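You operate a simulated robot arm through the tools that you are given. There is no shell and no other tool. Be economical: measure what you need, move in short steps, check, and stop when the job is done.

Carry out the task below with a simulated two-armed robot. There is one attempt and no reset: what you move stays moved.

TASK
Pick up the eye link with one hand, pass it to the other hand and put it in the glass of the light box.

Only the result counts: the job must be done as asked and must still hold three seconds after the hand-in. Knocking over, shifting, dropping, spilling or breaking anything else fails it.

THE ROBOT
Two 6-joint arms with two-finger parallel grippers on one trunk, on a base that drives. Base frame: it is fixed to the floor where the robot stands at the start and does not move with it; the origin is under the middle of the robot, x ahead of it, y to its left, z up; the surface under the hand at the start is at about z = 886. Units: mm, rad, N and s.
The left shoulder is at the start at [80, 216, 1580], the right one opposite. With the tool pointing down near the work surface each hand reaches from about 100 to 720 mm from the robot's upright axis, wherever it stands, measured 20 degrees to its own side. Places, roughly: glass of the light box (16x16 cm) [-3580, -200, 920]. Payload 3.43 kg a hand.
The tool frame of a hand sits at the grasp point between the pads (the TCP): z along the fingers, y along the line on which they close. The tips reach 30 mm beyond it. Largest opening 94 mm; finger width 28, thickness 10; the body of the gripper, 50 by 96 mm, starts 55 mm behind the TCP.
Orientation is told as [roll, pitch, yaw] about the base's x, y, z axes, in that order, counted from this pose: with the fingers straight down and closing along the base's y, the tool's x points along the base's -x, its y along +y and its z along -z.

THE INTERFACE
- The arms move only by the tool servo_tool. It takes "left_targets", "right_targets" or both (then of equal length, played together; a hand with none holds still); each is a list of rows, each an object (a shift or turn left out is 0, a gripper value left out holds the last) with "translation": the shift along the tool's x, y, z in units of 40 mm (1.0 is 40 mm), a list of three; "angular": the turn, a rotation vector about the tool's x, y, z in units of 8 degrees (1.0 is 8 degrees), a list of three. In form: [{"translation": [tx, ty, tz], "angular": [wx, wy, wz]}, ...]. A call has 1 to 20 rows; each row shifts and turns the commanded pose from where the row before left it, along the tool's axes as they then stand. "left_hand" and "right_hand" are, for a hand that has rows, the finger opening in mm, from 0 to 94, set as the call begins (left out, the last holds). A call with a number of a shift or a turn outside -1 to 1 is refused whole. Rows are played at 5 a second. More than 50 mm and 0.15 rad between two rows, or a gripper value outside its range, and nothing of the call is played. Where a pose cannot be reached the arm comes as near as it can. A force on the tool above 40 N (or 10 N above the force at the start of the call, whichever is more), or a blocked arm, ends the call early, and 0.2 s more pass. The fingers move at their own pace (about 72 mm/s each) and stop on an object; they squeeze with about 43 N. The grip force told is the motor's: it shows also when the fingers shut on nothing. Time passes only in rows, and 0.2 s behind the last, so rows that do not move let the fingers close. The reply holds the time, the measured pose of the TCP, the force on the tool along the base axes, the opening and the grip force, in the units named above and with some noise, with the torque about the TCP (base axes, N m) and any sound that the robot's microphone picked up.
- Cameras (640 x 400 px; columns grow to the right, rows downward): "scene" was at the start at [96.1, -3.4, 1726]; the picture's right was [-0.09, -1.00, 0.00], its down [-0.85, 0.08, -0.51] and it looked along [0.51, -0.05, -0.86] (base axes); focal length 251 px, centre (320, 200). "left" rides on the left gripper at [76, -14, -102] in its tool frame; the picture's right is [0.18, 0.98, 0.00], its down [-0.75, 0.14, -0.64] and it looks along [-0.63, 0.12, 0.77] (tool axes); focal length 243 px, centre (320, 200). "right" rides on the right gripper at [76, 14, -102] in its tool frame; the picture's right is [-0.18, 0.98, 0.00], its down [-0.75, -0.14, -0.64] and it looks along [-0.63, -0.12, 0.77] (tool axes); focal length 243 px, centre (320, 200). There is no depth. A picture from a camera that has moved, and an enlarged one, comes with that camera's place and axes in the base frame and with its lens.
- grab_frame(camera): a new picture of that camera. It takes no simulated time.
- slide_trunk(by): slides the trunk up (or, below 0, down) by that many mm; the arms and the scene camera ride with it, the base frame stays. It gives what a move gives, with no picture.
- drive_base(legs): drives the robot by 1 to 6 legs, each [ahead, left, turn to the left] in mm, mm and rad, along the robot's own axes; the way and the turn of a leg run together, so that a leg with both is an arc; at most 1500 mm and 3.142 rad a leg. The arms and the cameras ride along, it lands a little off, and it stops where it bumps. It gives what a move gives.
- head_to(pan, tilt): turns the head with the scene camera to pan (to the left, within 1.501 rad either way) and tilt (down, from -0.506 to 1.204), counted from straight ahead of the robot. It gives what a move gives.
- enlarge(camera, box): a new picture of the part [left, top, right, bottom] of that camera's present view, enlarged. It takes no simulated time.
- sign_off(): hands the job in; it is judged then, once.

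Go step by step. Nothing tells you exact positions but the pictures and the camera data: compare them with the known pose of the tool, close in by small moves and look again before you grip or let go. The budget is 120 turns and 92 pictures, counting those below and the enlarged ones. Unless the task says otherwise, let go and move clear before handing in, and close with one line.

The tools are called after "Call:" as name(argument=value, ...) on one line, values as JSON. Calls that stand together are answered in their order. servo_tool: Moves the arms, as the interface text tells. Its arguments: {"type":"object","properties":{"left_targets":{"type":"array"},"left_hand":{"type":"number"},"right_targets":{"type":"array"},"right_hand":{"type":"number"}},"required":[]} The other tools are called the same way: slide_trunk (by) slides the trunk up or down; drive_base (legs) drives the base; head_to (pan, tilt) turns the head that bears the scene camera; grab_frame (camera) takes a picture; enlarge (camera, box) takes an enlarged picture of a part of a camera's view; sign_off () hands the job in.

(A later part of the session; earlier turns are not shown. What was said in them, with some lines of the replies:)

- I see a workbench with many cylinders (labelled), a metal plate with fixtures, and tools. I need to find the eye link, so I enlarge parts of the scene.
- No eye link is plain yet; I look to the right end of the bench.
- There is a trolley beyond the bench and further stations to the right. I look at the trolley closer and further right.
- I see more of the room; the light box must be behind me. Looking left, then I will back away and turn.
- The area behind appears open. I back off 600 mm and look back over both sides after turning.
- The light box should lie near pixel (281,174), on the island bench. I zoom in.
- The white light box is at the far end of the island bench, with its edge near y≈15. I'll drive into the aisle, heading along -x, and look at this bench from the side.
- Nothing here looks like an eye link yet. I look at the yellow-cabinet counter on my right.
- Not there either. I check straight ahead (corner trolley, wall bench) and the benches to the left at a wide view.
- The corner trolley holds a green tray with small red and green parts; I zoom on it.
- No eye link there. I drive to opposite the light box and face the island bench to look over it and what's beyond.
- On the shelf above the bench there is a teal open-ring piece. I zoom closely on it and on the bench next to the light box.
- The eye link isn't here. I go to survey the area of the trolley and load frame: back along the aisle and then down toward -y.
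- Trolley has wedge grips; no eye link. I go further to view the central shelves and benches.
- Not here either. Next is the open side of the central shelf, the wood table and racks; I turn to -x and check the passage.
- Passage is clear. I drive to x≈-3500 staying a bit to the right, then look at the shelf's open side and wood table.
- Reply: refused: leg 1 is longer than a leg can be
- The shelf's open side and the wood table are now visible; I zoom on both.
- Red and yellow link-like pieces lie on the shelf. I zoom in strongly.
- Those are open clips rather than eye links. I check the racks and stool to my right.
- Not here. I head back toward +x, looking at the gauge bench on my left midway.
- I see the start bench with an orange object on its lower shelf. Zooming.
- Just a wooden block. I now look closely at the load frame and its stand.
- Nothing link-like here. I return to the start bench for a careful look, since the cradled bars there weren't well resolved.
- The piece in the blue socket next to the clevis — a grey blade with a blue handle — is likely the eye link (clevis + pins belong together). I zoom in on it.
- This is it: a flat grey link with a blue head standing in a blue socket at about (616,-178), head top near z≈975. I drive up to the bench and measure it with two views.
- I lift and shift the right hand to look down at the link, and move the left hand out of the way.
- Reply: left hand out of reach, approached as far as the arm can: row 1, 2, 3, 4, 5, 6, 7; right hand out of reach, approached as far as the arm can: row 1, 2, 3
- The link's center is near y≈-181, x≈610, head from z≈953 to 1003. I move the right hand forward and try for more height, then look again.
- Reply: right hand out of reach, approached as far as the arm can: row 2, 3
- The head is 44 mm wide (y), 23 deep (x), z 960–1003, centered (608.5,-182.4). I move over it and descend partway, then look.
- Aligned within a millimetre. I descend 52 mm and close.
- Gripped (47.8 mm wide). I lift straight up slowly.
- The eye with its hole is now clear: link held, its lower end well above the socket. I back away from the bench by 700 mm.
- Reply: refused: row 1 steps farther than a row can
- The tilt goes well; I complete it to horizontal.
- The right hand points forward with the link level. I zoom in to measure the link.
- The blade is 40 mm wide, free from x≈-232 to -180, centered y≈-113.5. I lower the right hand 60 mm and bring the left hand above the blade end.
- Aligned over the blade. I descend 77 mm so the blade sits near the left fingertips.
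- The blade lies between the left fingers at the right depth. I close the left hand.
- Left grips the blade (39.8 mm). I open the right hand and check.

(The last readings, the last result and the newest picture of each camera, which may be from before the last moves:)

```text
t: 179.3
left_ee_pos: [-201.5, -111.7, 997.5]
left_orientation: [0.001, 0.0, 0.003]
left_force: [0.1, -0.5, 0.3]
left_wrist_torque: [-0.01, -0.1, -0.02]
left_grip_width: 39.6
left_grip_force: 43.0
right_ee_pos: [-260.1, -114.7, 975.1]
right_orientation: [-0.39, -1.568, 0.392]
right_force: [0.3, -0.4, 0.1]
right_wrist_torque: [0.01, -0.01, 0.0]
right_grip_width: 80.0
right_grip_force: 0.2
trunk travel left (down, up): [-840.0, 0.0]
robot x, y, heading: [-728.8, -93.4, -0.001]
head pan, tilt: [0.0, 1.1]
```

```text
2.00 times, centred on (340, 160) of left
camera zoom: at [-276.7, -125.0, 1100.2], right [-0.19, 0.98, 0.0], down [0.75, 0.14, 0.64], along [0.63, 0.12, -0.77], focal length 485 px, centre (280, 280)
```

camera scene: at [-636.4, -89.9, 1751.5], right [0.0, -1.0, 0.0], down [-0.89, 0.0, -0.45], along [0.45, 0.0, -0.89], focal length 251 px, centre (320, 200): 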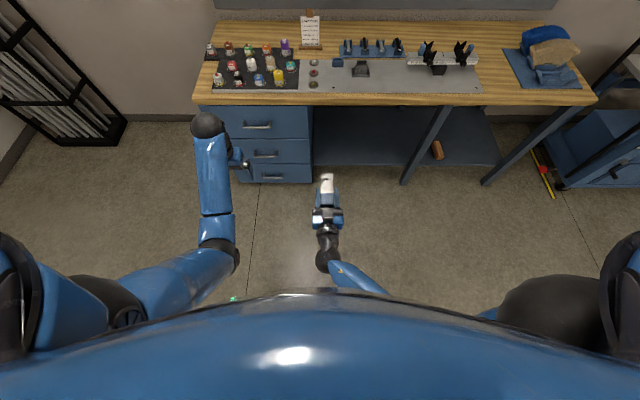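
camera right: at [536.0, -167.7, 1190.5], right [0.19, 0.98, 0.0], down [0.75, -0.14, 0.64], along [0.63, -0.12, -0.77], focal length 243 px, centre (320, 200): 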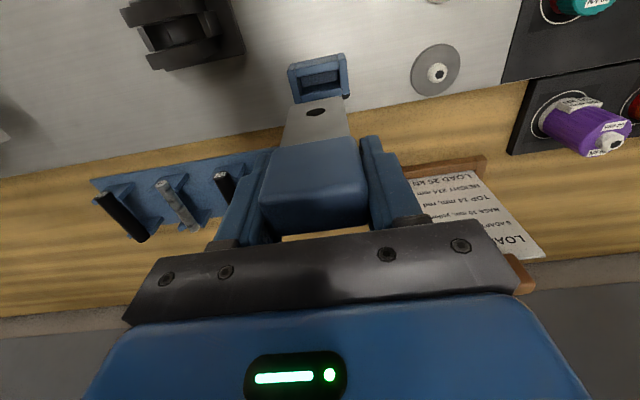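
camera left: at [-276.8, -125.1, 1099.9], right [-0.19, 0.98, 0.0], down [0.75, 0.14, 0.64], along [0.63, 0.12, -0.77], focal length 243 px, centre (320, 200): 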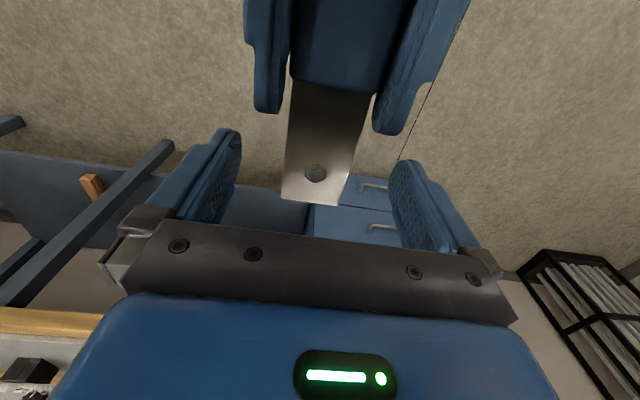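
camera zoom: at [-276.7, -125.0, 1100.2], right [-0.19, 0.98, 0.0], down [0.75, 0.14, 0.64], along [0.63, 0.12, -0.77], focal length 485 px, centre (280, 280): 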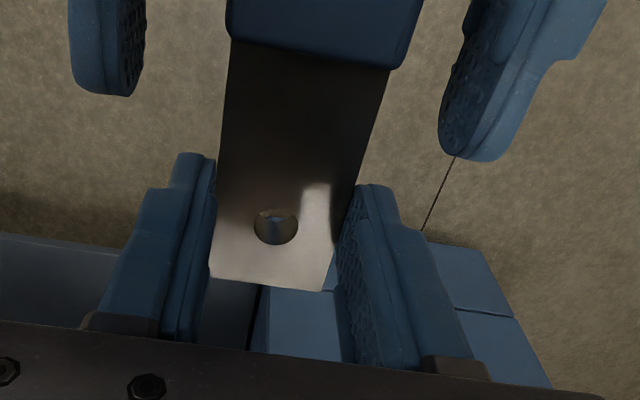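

The link stays level in the left hand. I withdraw the right hand straight back.

Call:
servo_tool(right_targets=[{"translation": [0, 0, -0.8]}, {"translation": [0, 0, -0.8]}, {"translation": [0, 0, -0.8]}, {"translation": [0, 0, -0.8]}])

Call:
grab_frame(camera="scene")

```text
t: 180.6
left_ee_pos: [-200.3, -112.9, 996.8]
left_orientation: [0.002, -0.002, 0.004]
left_force: [-0.1, -0.2, -0.2]
left_wrist_torque: [0.02, -0.14, 0.01]
left_grip_width: 39.7
left_grip_force: 43.5
right_ee_pos: [-357.0, -142.1, 981.0]
right_orientation: [-2.748, -1.556, 2.614]
right_force: [-1.2, 0.5, 0.2]
right_wrist_torque: [0.01, 0.01, 0.0]
right_grip_width: 79.9
right_grip_force: 0.1
trunk travel left (down, up): [-840.0, 0.0]
robot x, y, heading: [-733.0, -96.4, 0.007]
head pan, tilt: [0.0, 1.1]
stopped in row 4 (right hand): the arm was blocked; the commanded pose is now the measured one
```

```text
19 pictures are left
camera scene: at [-636.5, -90.2, 1751.9], right [0.0, -1.0, 0.0], down [-0.89, 0.0, -0.45], along [0.45, 0.0, -0.89], focal length 251 px, centre (320, 200)
```

scene: 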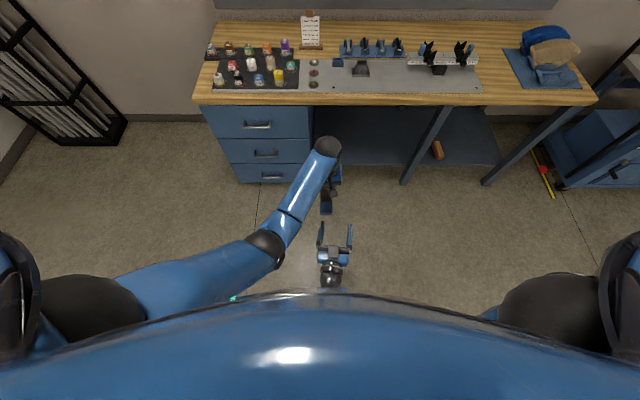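

The link is in the left hand and both hands are apart. I move the right hand to the right and turn it fingers-down again.

Call:
servo_tool(right_targets=[{"translation": [0, -0.8, 0.3]}, {"translation": [0, -1, 0.3]}, {"translation": [0, -1, 0]}, {"translation": [0, -1, 0]}, {"translation": [0, -1, 0]}, {"angular": [0, 1, 0]}, {"angular": [0, 1, 0]}, {"angular": [0, 1, 0]}, {"angular": [0, 1, 0]}, {"angular": [0, 1, 0]}, {"angular": [0, 1, 0]}, {"angular": [0, 1, 0]}, {"angular": [0, 1, 0]}, {"angular": [0, 1, 0]}, {"angular": [0, 1, 0]}, {"angular": [0, 1, 0]}])

```text
t: 183.9
left_ee_pos: [-200.2, -112.0, 997.8]
left_orientation: [0.002, 0.0, 0.003]
left_force: [0.2, 0.6, -3.6]
left_wrist_torque: [0.01, -0.12, 0.04]
left_grip_width: 39.7
left_grip_force: 43.0
right_ee_pos: [-358.7, -350.0, 982.5]
right_orientation: [-0.023, -0.311, -0.194]
right_force: [0.5, -0.4, 0.3]
right_wrist_torque: [0.0, -0.02, -0.01]
right_grip_width: 80.1
right_grip_force: 0.1
right hand out of reach, approached as far as the arm can: row 8, 9, 10
trunk travel left (down, up): [-840.0, 0.0]
robot x, y, heading: [-728.6, -91.6, 0.003]
head pan, tilt: [0.0, 1.1]
```

I raise both hands for the journey and give the left some sideways room.

Call:
servo_tool(right_targets=[{"translation": [0, 0, -0.6]}, {"translation": [0, 0, -0.6]}, {}, {}, {}], left_targets=[{"translation": [0, 0, -0.6]}, {"translation": [0, 0.6, -0.6]}, {"translation": [0, 0.8, -0.6]}, {"translation": [0, 0.8, 0]}, {"translation": [0, 0.8, 0]}])

Call:
drive_base(legs=[[0, 0, 1.57], [800, 0, 0], [0, 0, 1.57], [1480, 0, 0], [1480, 0, 0], [0, 0, 1.57]])

Call:
head_to(pan=0, tilt=0.75)

Call:
grab_frame(camera="scene")

```text
t: 185.2
left_ee_pos: [-202.4, 10.3, 1069.7]
left_orientation: [0.0, -0.001, 0.003]
left_force: [-0.6, 0.1, -3.1]
left_wrist_torque: [0.0, -0.15, -0.01]
left_grip_width: 39.6
left_grip_force: 42.8
right_ee_pos: [-372.6, -345.7, 1029.0]
right_orientation: [-0.025, -0.316, -0.196]
right_force: [-0.5, 0.0, 0.0]
right_wrist_torque: [0.0, 0.02, -0.01]
right_grip_width: 80.0
right_grip_force: 0.1
trunk travel left (down, up): [-840.0, 0.0]
robot x, y, heading: [-728.7, -92.7, 0.007]
head pan, tilt: [0.0, 1.1]
```

```text
t: 214.7
left_ee_pos: [-3618.2, 308.6, 1068.7]
left_orientation: [0.002, -0.002, -1.632]
left_force: [-0.5, -0.2, -2.9]
left_wrist_torque: [-0.13, 0.02, -0.02]
left_grip_width: 39.8
left_grip_force: 43.5
right_ee_pos: [-3961.2, 502.6, 1028.6]
right_orientation: [-0.021, -0.315, -1.831]
right_force: [-0.3, 0.1, 0.1]
right_wrist_torque: [0.04, -0.02, -0.01]
right_grip_width: 80.0
right_grip_force: 0.1
trunk travel left (down, up): [-840.0, 0.0]
robot x, y, heading: [-3686.1, 842.6, -1.631]
head pan, tilt: [0.0, 1.1]
```

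```text
t: 215.6
left_ee_pos: [-3618.4, 308.9, 1068.0]
left_orientation: [0.002, -0.002, -1.633]
left_force: [-0.7, 0.1, -2.5]
left_wrist_torque: [-0.12, 0.04, 0.02]
left_grip_width: 39.7
left_grip_force: 42.9
right_ee_pos: [-3961.7, 502.7, 1029.0]
right_orientation: [-0.022, -0.313, -1.834]
right_force: [-0.3, 0.6, -0.5]
right_wrist_torque: [0.05, 0.0, 0.01]
right_grip_width: 80.0
right_grip_force: 0.0
trunk travel left (down, up): [-840.0, 0.0]
robot x, y, heading: [-3686.1, 843.1, -1.63]
head pan, tilt: [0.0, 0.75]
```

```text
18 pictures are left
camera scene: at [-3693.6, 731.1, 1777.1], right [-1.0, 0.06, 0.0], down [0.04, 0.68, -0.73], along [-0.04, -0.73, -0.68], focal length 251 px, centre (320, 200)
```

scene: 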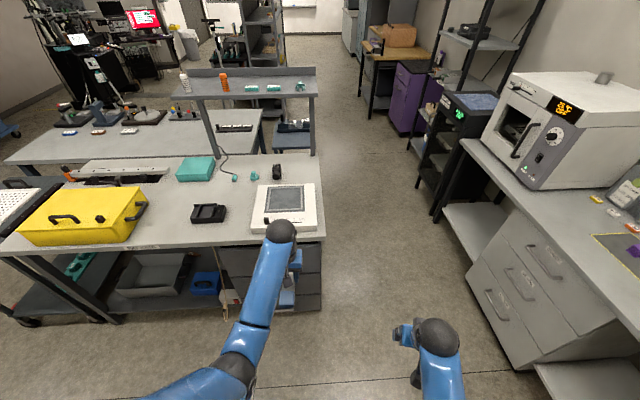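

The light box glass is at about (-3570,-203). I square up and approach to y≈380, staying clear of the bench edge.

Call:
drive_base(legs=[[0, 0, 0.06], [460, 13, 0]])

Call:
grab_frame(camera="left")

Call:
head_to(pan=0.15, tilt=1.0)

Call:
grab_frame(camera="scene")

```text
t: 218.8
left_ee_pos: [-3575.6, -153.4, 1069.1]
left_orientation: [-0.001, -0.003, -1.573]
left_force: [-0.5, -0.8, -2.6]
left_wrist_torque: [-0.1, 0.02, -0.01]
left_grip_width: 39.7
left_grip_force: 42.9
right_ee_pos: [-3928.9, 19.4, 1030.9]
right_orientation: [-0.022, -0.315, -1.774]
right_force: [-0.2, 0.2, -0.3]
right_wrist_torque: [0.01, 0.02, 0.02]
right_grip_width: 79.7
right_grip_force: 0.0
trunk travel left (down, up): [-840.0, 0.0]
robot x, y, heading: [-3670.6, 373.4, -1.573]
head pan, tilt: [0.0, 0.75]
```

```text
17 pictures are left
camera left: at [-3588.5, -75.7, 1172.0], right [0.98, 0.18, 0.0], down [0.14, -0.75, 0.64], along [0.12, -0.63, -0.76], focal length 243 px, centre (320, 200)
```

left: 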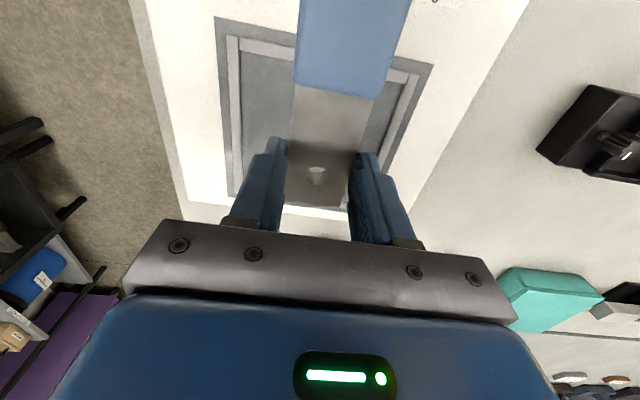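

```text
t: 219.6
left_ee_pos: [-3574.9, -154.7, 1066.7]
left_orientation: [0.002, -0.003, -1.575]
left_force: [0.1, -0.6, -2.7]
left_wrist_torque: [-0.08, 0.0, -0.03]
left_grip_width: 39.7
left_grip_force: 42.6
right_ee_pos: [-3929.3, 16.3, 1029.6]
right_orientation: [-0.022, -0.314, -1.774]
right_force: [0.0, 0.3, 0.1]
right_wrist_torque: [0.04, -0.01, -0.02]
right_grip_width: 80.2
right_grip_force: 0.1
trunk travel left (down, up): [-840.0, 0.0]
robot x, y, heading: [-3673.6, 375.7, -1.571]
head pan, tilt: [0.15, 1.0]
```

```text
16 pictures are left
camera scene: at [-3664.4, 275.3, 1758.1], right [-0.99, -0.15, 0.0], down [-0.12, 0.83, -0.54], along [0.08, -0.53, -0.84], focal length 251 px, centre (320, 200)
```

scene: 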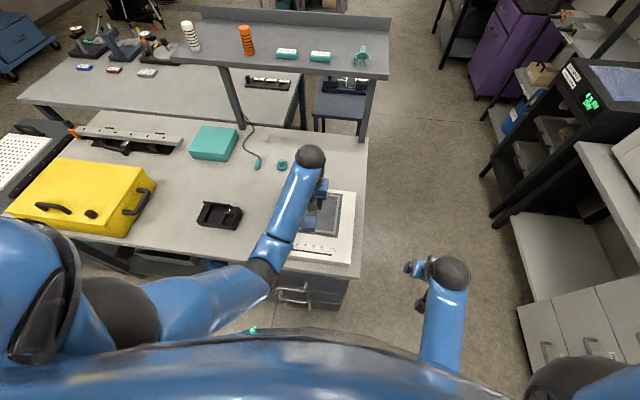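

From this the glass spans x −3652…−3499, y −284…−124. I move forward 86 mm to center the link on it and descend partway.

Call:
servo_tool(left_targets=[{"translation": [-0.72, 0, 0]}, {"translation": [-0.72, 0, 0]}, {"translation": [-0.72, 0, 0]}, {"translation": [0, 0, 0.6]}, {"translation": [0, 0, 0.6]}, {"translation": [0, 0, 0.6]}, {"translation": [0, 0, 0.2]}, {}])

Call:
grab_frame(camera="left")

Call:
enlarge(camera="scene", box=[260, 160, 370, 270])

```text
t: 221.4
left_ee_pos: [-3575.3, -242.0, 987.2]
left_orientation: [0.0, 0.0, -1.574]
left_force: [0.0, 0.2, -3.5]
left_wrist_torque: [-0.11, 0.01, -0.01]
left_grip_width: 39.9
left_grip_force: 43.1
right_ee_pos: [-3928.5, 17.4, 1029.3]
right_orientation: [-0.023, -0.314, -1.774]
right_force: [-0.1, 0.0, 0.4]
right_wrist_torque: [0.01, -0.02, 0.01]
right_grip_width: 80.0
right_grip_force: 0.0
trunk travel left (down, up): [-840.0, 0.0]
robot x, y, heading: [-3670.5, 373.5, -1.569]
head pan, tilt: [0.15, 1.0]
```

```text
15 pictures are left
camera left: at [-3589.1, -164.5, 1091.0], right [0.98, 0.18, 0.0], down [0.14, -0.75, 0.64], along [0.12, -0.63, -0.77], focal length 243 px, centre (320, 200)
```

left: 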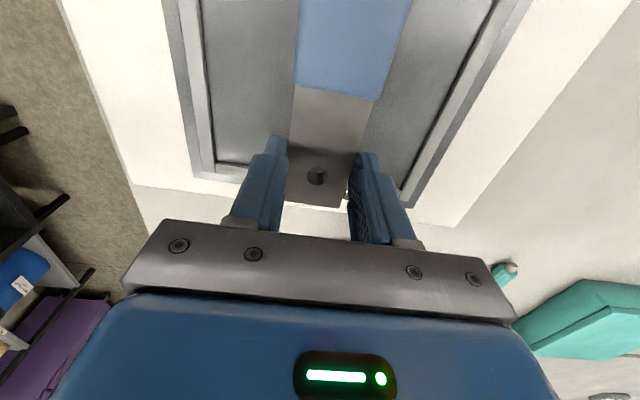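

```text
3.64 times, centred on (315, 215) of scene
camera zoom: at [-3664.3, 275.5, 1758.1], right [-0.99, -0.15, 0.0], down [-0.12, 0.83, -0.54], along [0.08, -0.53, -0.84], focal length 913 px, centre (338, 146)
```

zoom: 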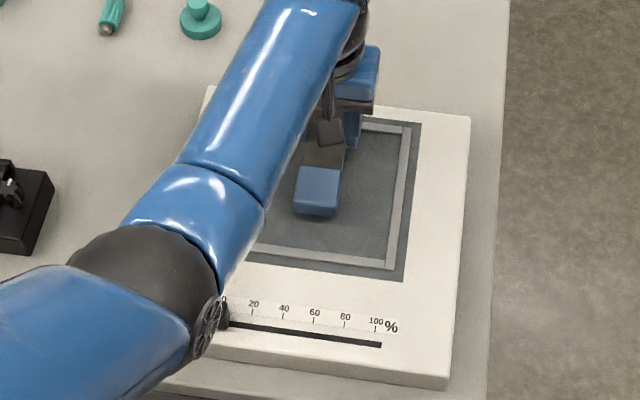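

Well placed over the glass. I shift back 5 mm and descend gently watching the force.

Call:
servo_tool(left_targets=[{"translation": [0.12, 0, 0.3]}, {"translation": [0, 0, 0.3]}, {}])

Call:
servo_tool(left_targets=[{"translation": [0, 0, 0.1]}, {}])

Call:
servo_tool(left_targets=[{"translation": [0, 0, 0.08]}, {}])

```text
t: 222.2
left_ee_pos: [-3575.7, -238.2, 967.2]
left_orientation: [-0.001, -0.005, -1.573]
left_force: [0.6, -0.2, 20.9]
left_wrist_torque: [0.92, 0.01, -0.03]
left_grip_width: 40.0
left_grip_force: 43.2
right_ee_pos: [-3928.4, 17.4, 1029.3]
right_orientation: [-0.021, -0.314, -1.774]
right_force: [-0.9, -0.5, 1.1]
right_wrist_torque: [-0.01, 0.01, 0.0]
right_grip_width: 80.1
right_grip_force: 0.1
trunk travel left (down, up): [-840.0, 0.0]
robot x, y, heading: [-3676.3, 372.1, -1.574]
head pan, tilt: [0.15, 1.0]
```

```text
t: 222.8
left_ee_pos: [-3574.7, -238.6, 963.0]
left_orientation: [0.0, -0.006, -1.573]
left_force: [0.8, -6.6, 27.2]
left_wrist_torque: [0.87, 0.0, 0.02]
left_grip_width: 39.8
left_grip_force: 43.5
right_ee_pos: [-3929.6, 18.4, 1029.9]
right_orientation: [-0.022, -0.315, -1.773]
right_force: [-0.3, -0.3, 0.7]
right_wrist_torque: [-0.02, 0.02, 0.02]
right_grip_width: 79.8
right_grip_force: 0.0
trunk travel left (down, up): [-840.0, 0.0]
robot x, y, heading: [-3673.0, 369.2, -1.574]
head pan, tilt: [0.15, 1.0]
```

```text
t: 223.4
left_ee_pos: [-3575.8, -237.8, 960.8]
left_orientation: [0.0, -0.012, -1.575]
left_force: [2.7, -3.7, 37.1]
left_wrist_torque: [-0.03, -0.1, 0.03]
left_grip_width: 40.1
left_grip_force: 43.3
right_ee_pos: [-3929.3, 20.9, 1031.1]
right_orientation: [-0.023, -0.318, -1.773]
right_force: [0.0, 0.5, -0.4]
right_wrist_torque: [-0.02, 0.0, 0.0]
right_grip_width: 79.8
right_grip_force: 0.0
trunk travel left (down, up): [-840.0, 0.0]
robot x, y, heading: [-3674.7, 372.8, -1.574]
head pan, tilt: [0.15, 1.0]
```

Contact has been made; torque has gone to zero, suggesting the link now lies flat. I look before releasing.

Call:
grab_frame(camera="left")

Call:
enlarge(camera="scene", box=[290, 170, 360, 240])

```text
13 pictures are left
camera left: at [-3589.1, -158.8, 1064.3], right [0.98, 0.18, 0.0], down [0.14, -0.75, 0.65], along [0.12, -0.64, -0.76], focal length 243 px, centre (320, 200)
```

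left: 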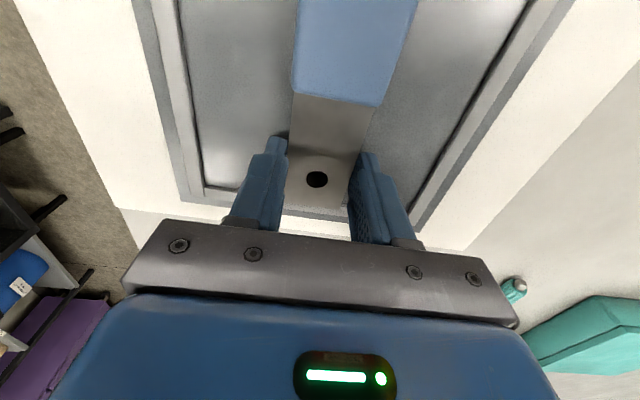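

```text
5.71 times, centred on (325, 205) of scene
camera zoom: at [-3664.9, 281.3, 1758.6], right [-0.99, -0.15, 0.0], down [-0.12, 0.83, -0.54], along [0.08, -0.54, -0.84], focal length 1434 px, centre (291, 171)
```

zoom: 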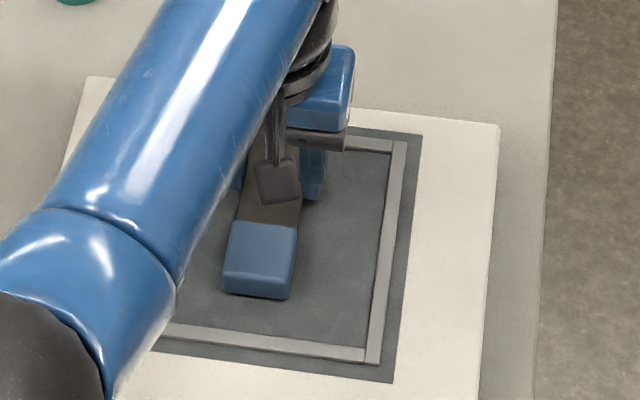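

The link lies within the frame. I relieve the pressure slightly, then open gently.

Call:
servo_tool(left_targets=[{"translation": [0, 0, -0.09]}, {}])

Call:
servo_tool(left_targets=[{}, {}, {}], left_hand=70)

Call:
grab_frame(camera="left")

```text
t: 224.0
left_ee_pos: [-3575.3, -237.6, 961.5]
left_orientation: [0.0, -0.005, -1.574]
left_force: [2.8, -9.0, 20.7]
left_wrist_torque: [-0.77, -0.04, 0.03]
left_grip_width: 39.4
left_grip_force: 43.1
right_ee_pos: [-3928.6, 18.2, 1029.0]
right_orientation: [-0.024, -0.312, -1.774]
right_force: [0.3, -0.3, 0.3]
right_wrist_torque: [0.01, 0.0, 0.01]
right_grip_width: 80.1
right_grip_force: 0.1
trunk travel left (down, up): [-840.0, 0.0]
robot x, y, heading: [-3673.1, 373.1, -1.572]
head pan, tilt: [0.15, 1.0]
```

```text
t: 224.8
left_ee_pos: [-3576.2, -236.6, 959.6]
left_orientation: [0.001, -0.001, -1.574]
left_force: [-0.1, -0.3, 0.5]
left_wrist_torque: [0.02, 0.01, -0.03]
left_grip_width: 70.0
left_grip_force: 0.0
right_ee_pos: [-3928.7, 16.7, 1029.2]
right_orientation: [-0.025, -0.315, -1.773]
right_force: [0.8, 0.5, -0.8]
right_wrist_torque: [0.0, 0.01, 0.01]
right_grip_width: 80.1
right_grip_force: 0.1
trunk travel left (down, up): [-840.0, 0.0]
robot x, y, heading: [-3671.5, 374.4, -1.571]
head pan, tilt: [0.15, 1.0]
```

```text
11 pictures are left
camera left: at [-3589.2, -158.8, 1062.9], right [0.98, 0.18, 0.0], down [0.14, -0.75, 0.64], along [0.12, -0.63, -0.77], focal length 243 px, centre (320, 200)
```

left: 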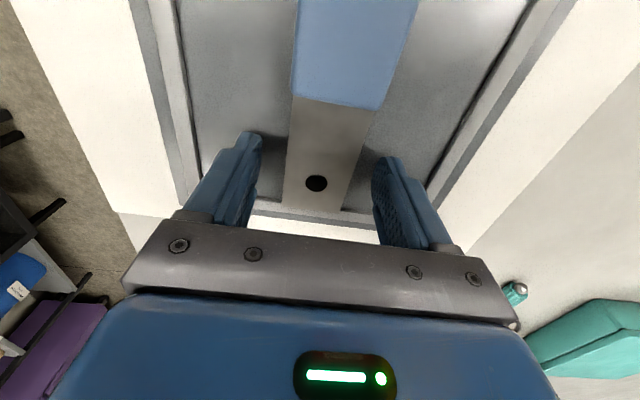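

Released; the link lies flat on the glass inside the frame. I raise the hand straight up and back, and check.

Call:
servo_tool(left_targets=[{"translation": [0, 0, -0.5]}, {"translation": [0, 0, -0.8]}, {"translation": [0, 0, -0.8]}, {"translation": [0, 0, -0.5]}, {"translation": [0.8, 0, 0]}, {"translation": [0.8, 0, 0]}, {"translation": [0.8, 0, 0]}])

Call:
drive_base(legs=[[-300, 0, 0]])

Call:
head_to(pan=0.15, tilt=0.8)

Call:
enlarge(camera="scene", box=[230, 140, 390, 260])

```text
t: 226.4
left_ee_pos: [-3572.7, -141.1, 1066.2]
left_orientation: [0.001, 0.0, -1.574]
left_force: [0.7, -0.4, -0.2]
left_wrist_torque: [-0.02, -0.02, 0.01]
left_grip_width: 69.9
left_grip_force: 0.1
right_ee_pos: [-3930.0, 18.2, 1028.9]
right_orientation: [-0.022, -0.315, -1.774]
right_force: [-0.5, 0.3, -0.2]
right_wrist_torque: [0.0, -0.02, 0.02]
right_grip_width: 79.9
right_grip_force: 0.0
trunk travel left (down, up): [-840.0, 0.0]
robot x, y, heading: [-3672.9, 373.4, -1.568]
head pan, tilt: [0.15, 1.0]
```

```text
t: 228.4
left_ee_pos: [-3574.2, 145.2, 1064.1]
left_orientation: [-0.002, 0.0, -1.579]
left_force: [-0.2, -0.7, -0.1]
left_wrist_torque: [0.03, -0.03, 0.0]
left_grip_width: 70.1
left_grip_force: 0.1
right_ee_pos: [-3929.8, 309.1, 1028.4]
right_orientation: [-0.022, -0.31, -1.78]
right_force: [-1.2, -0.2, -0.3]
right_wrist_torque: [0.04, 0.0, 0.04]
right_grip_width: 79.8
right_grip_force: 0.1
trunk travel left (down, up): [-840.0, 0.0]
robot x, y, heading: [-3670.8, 662.0, -1.581]
head pan, tilt: [0.15, 1.0]
```

```text
t: 229.1
left_ee_pos: [-3575.4, 147.2, 1065.0]
left_orientation: [0.001, -0.002, -1.582]
left_force: [0.5, -0.1, -0.5]
left_wrist_torque: [0.03, -0.02, 0.0]
left_grip_width: 70.0
left_grip_force: 0.1
right_ee_pos: [-3929.9, 308.3, 1029.8]
right_orientation: [-0.024, -0.315, -1.782]
right_force: [0.0, 1.5, -0.3]
right_wrist_torque: [-0.01, 0.0, 0.03]
right_grip_width: 80.0
right_grip_force: 0.0
trunk travel left (down, up): [-840.0, 0.0]
robot x, y, heading: [-3672.2, 661.8, -1.583]
head pan, tilt: [0.15, 0.799]
```

```text
3.33 times, centred on (310, 200) of scene
camera zoom: at [-3662.0, 554.8, 1773.1], right [-0.99, -0.14, 0.0], down [-0.1, 0.71, -0.7], along [0.1, -0.69, -0.72], focal length 837 px, centre (353, 200)
```

zoom: 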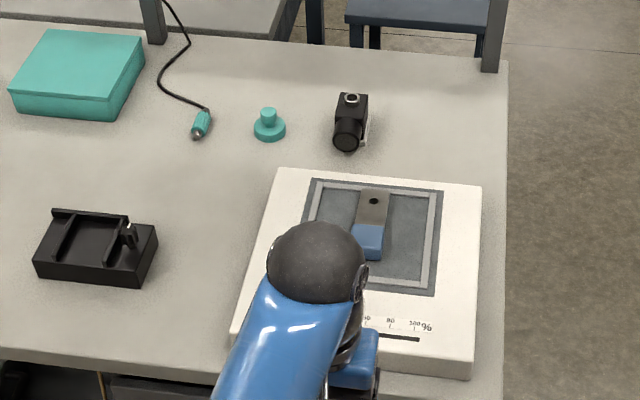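

The eye link lies flat on the light-box glass inside the frame, both hands are clear, and nothing else on the bench has been disturbed.

Call:
sign_off()

```text
The job is handed in.
```

The eye link is on the glass of the light box. The right hand picked it up from its socket on the start bench, passed it to the left hand, and the left hand laid it flat inside the frame. Both hands are clear, and the last picture shows nothing else on the light-box bench disturbed. No label named the eye link, so I identified it by the hole (eye) in its end.
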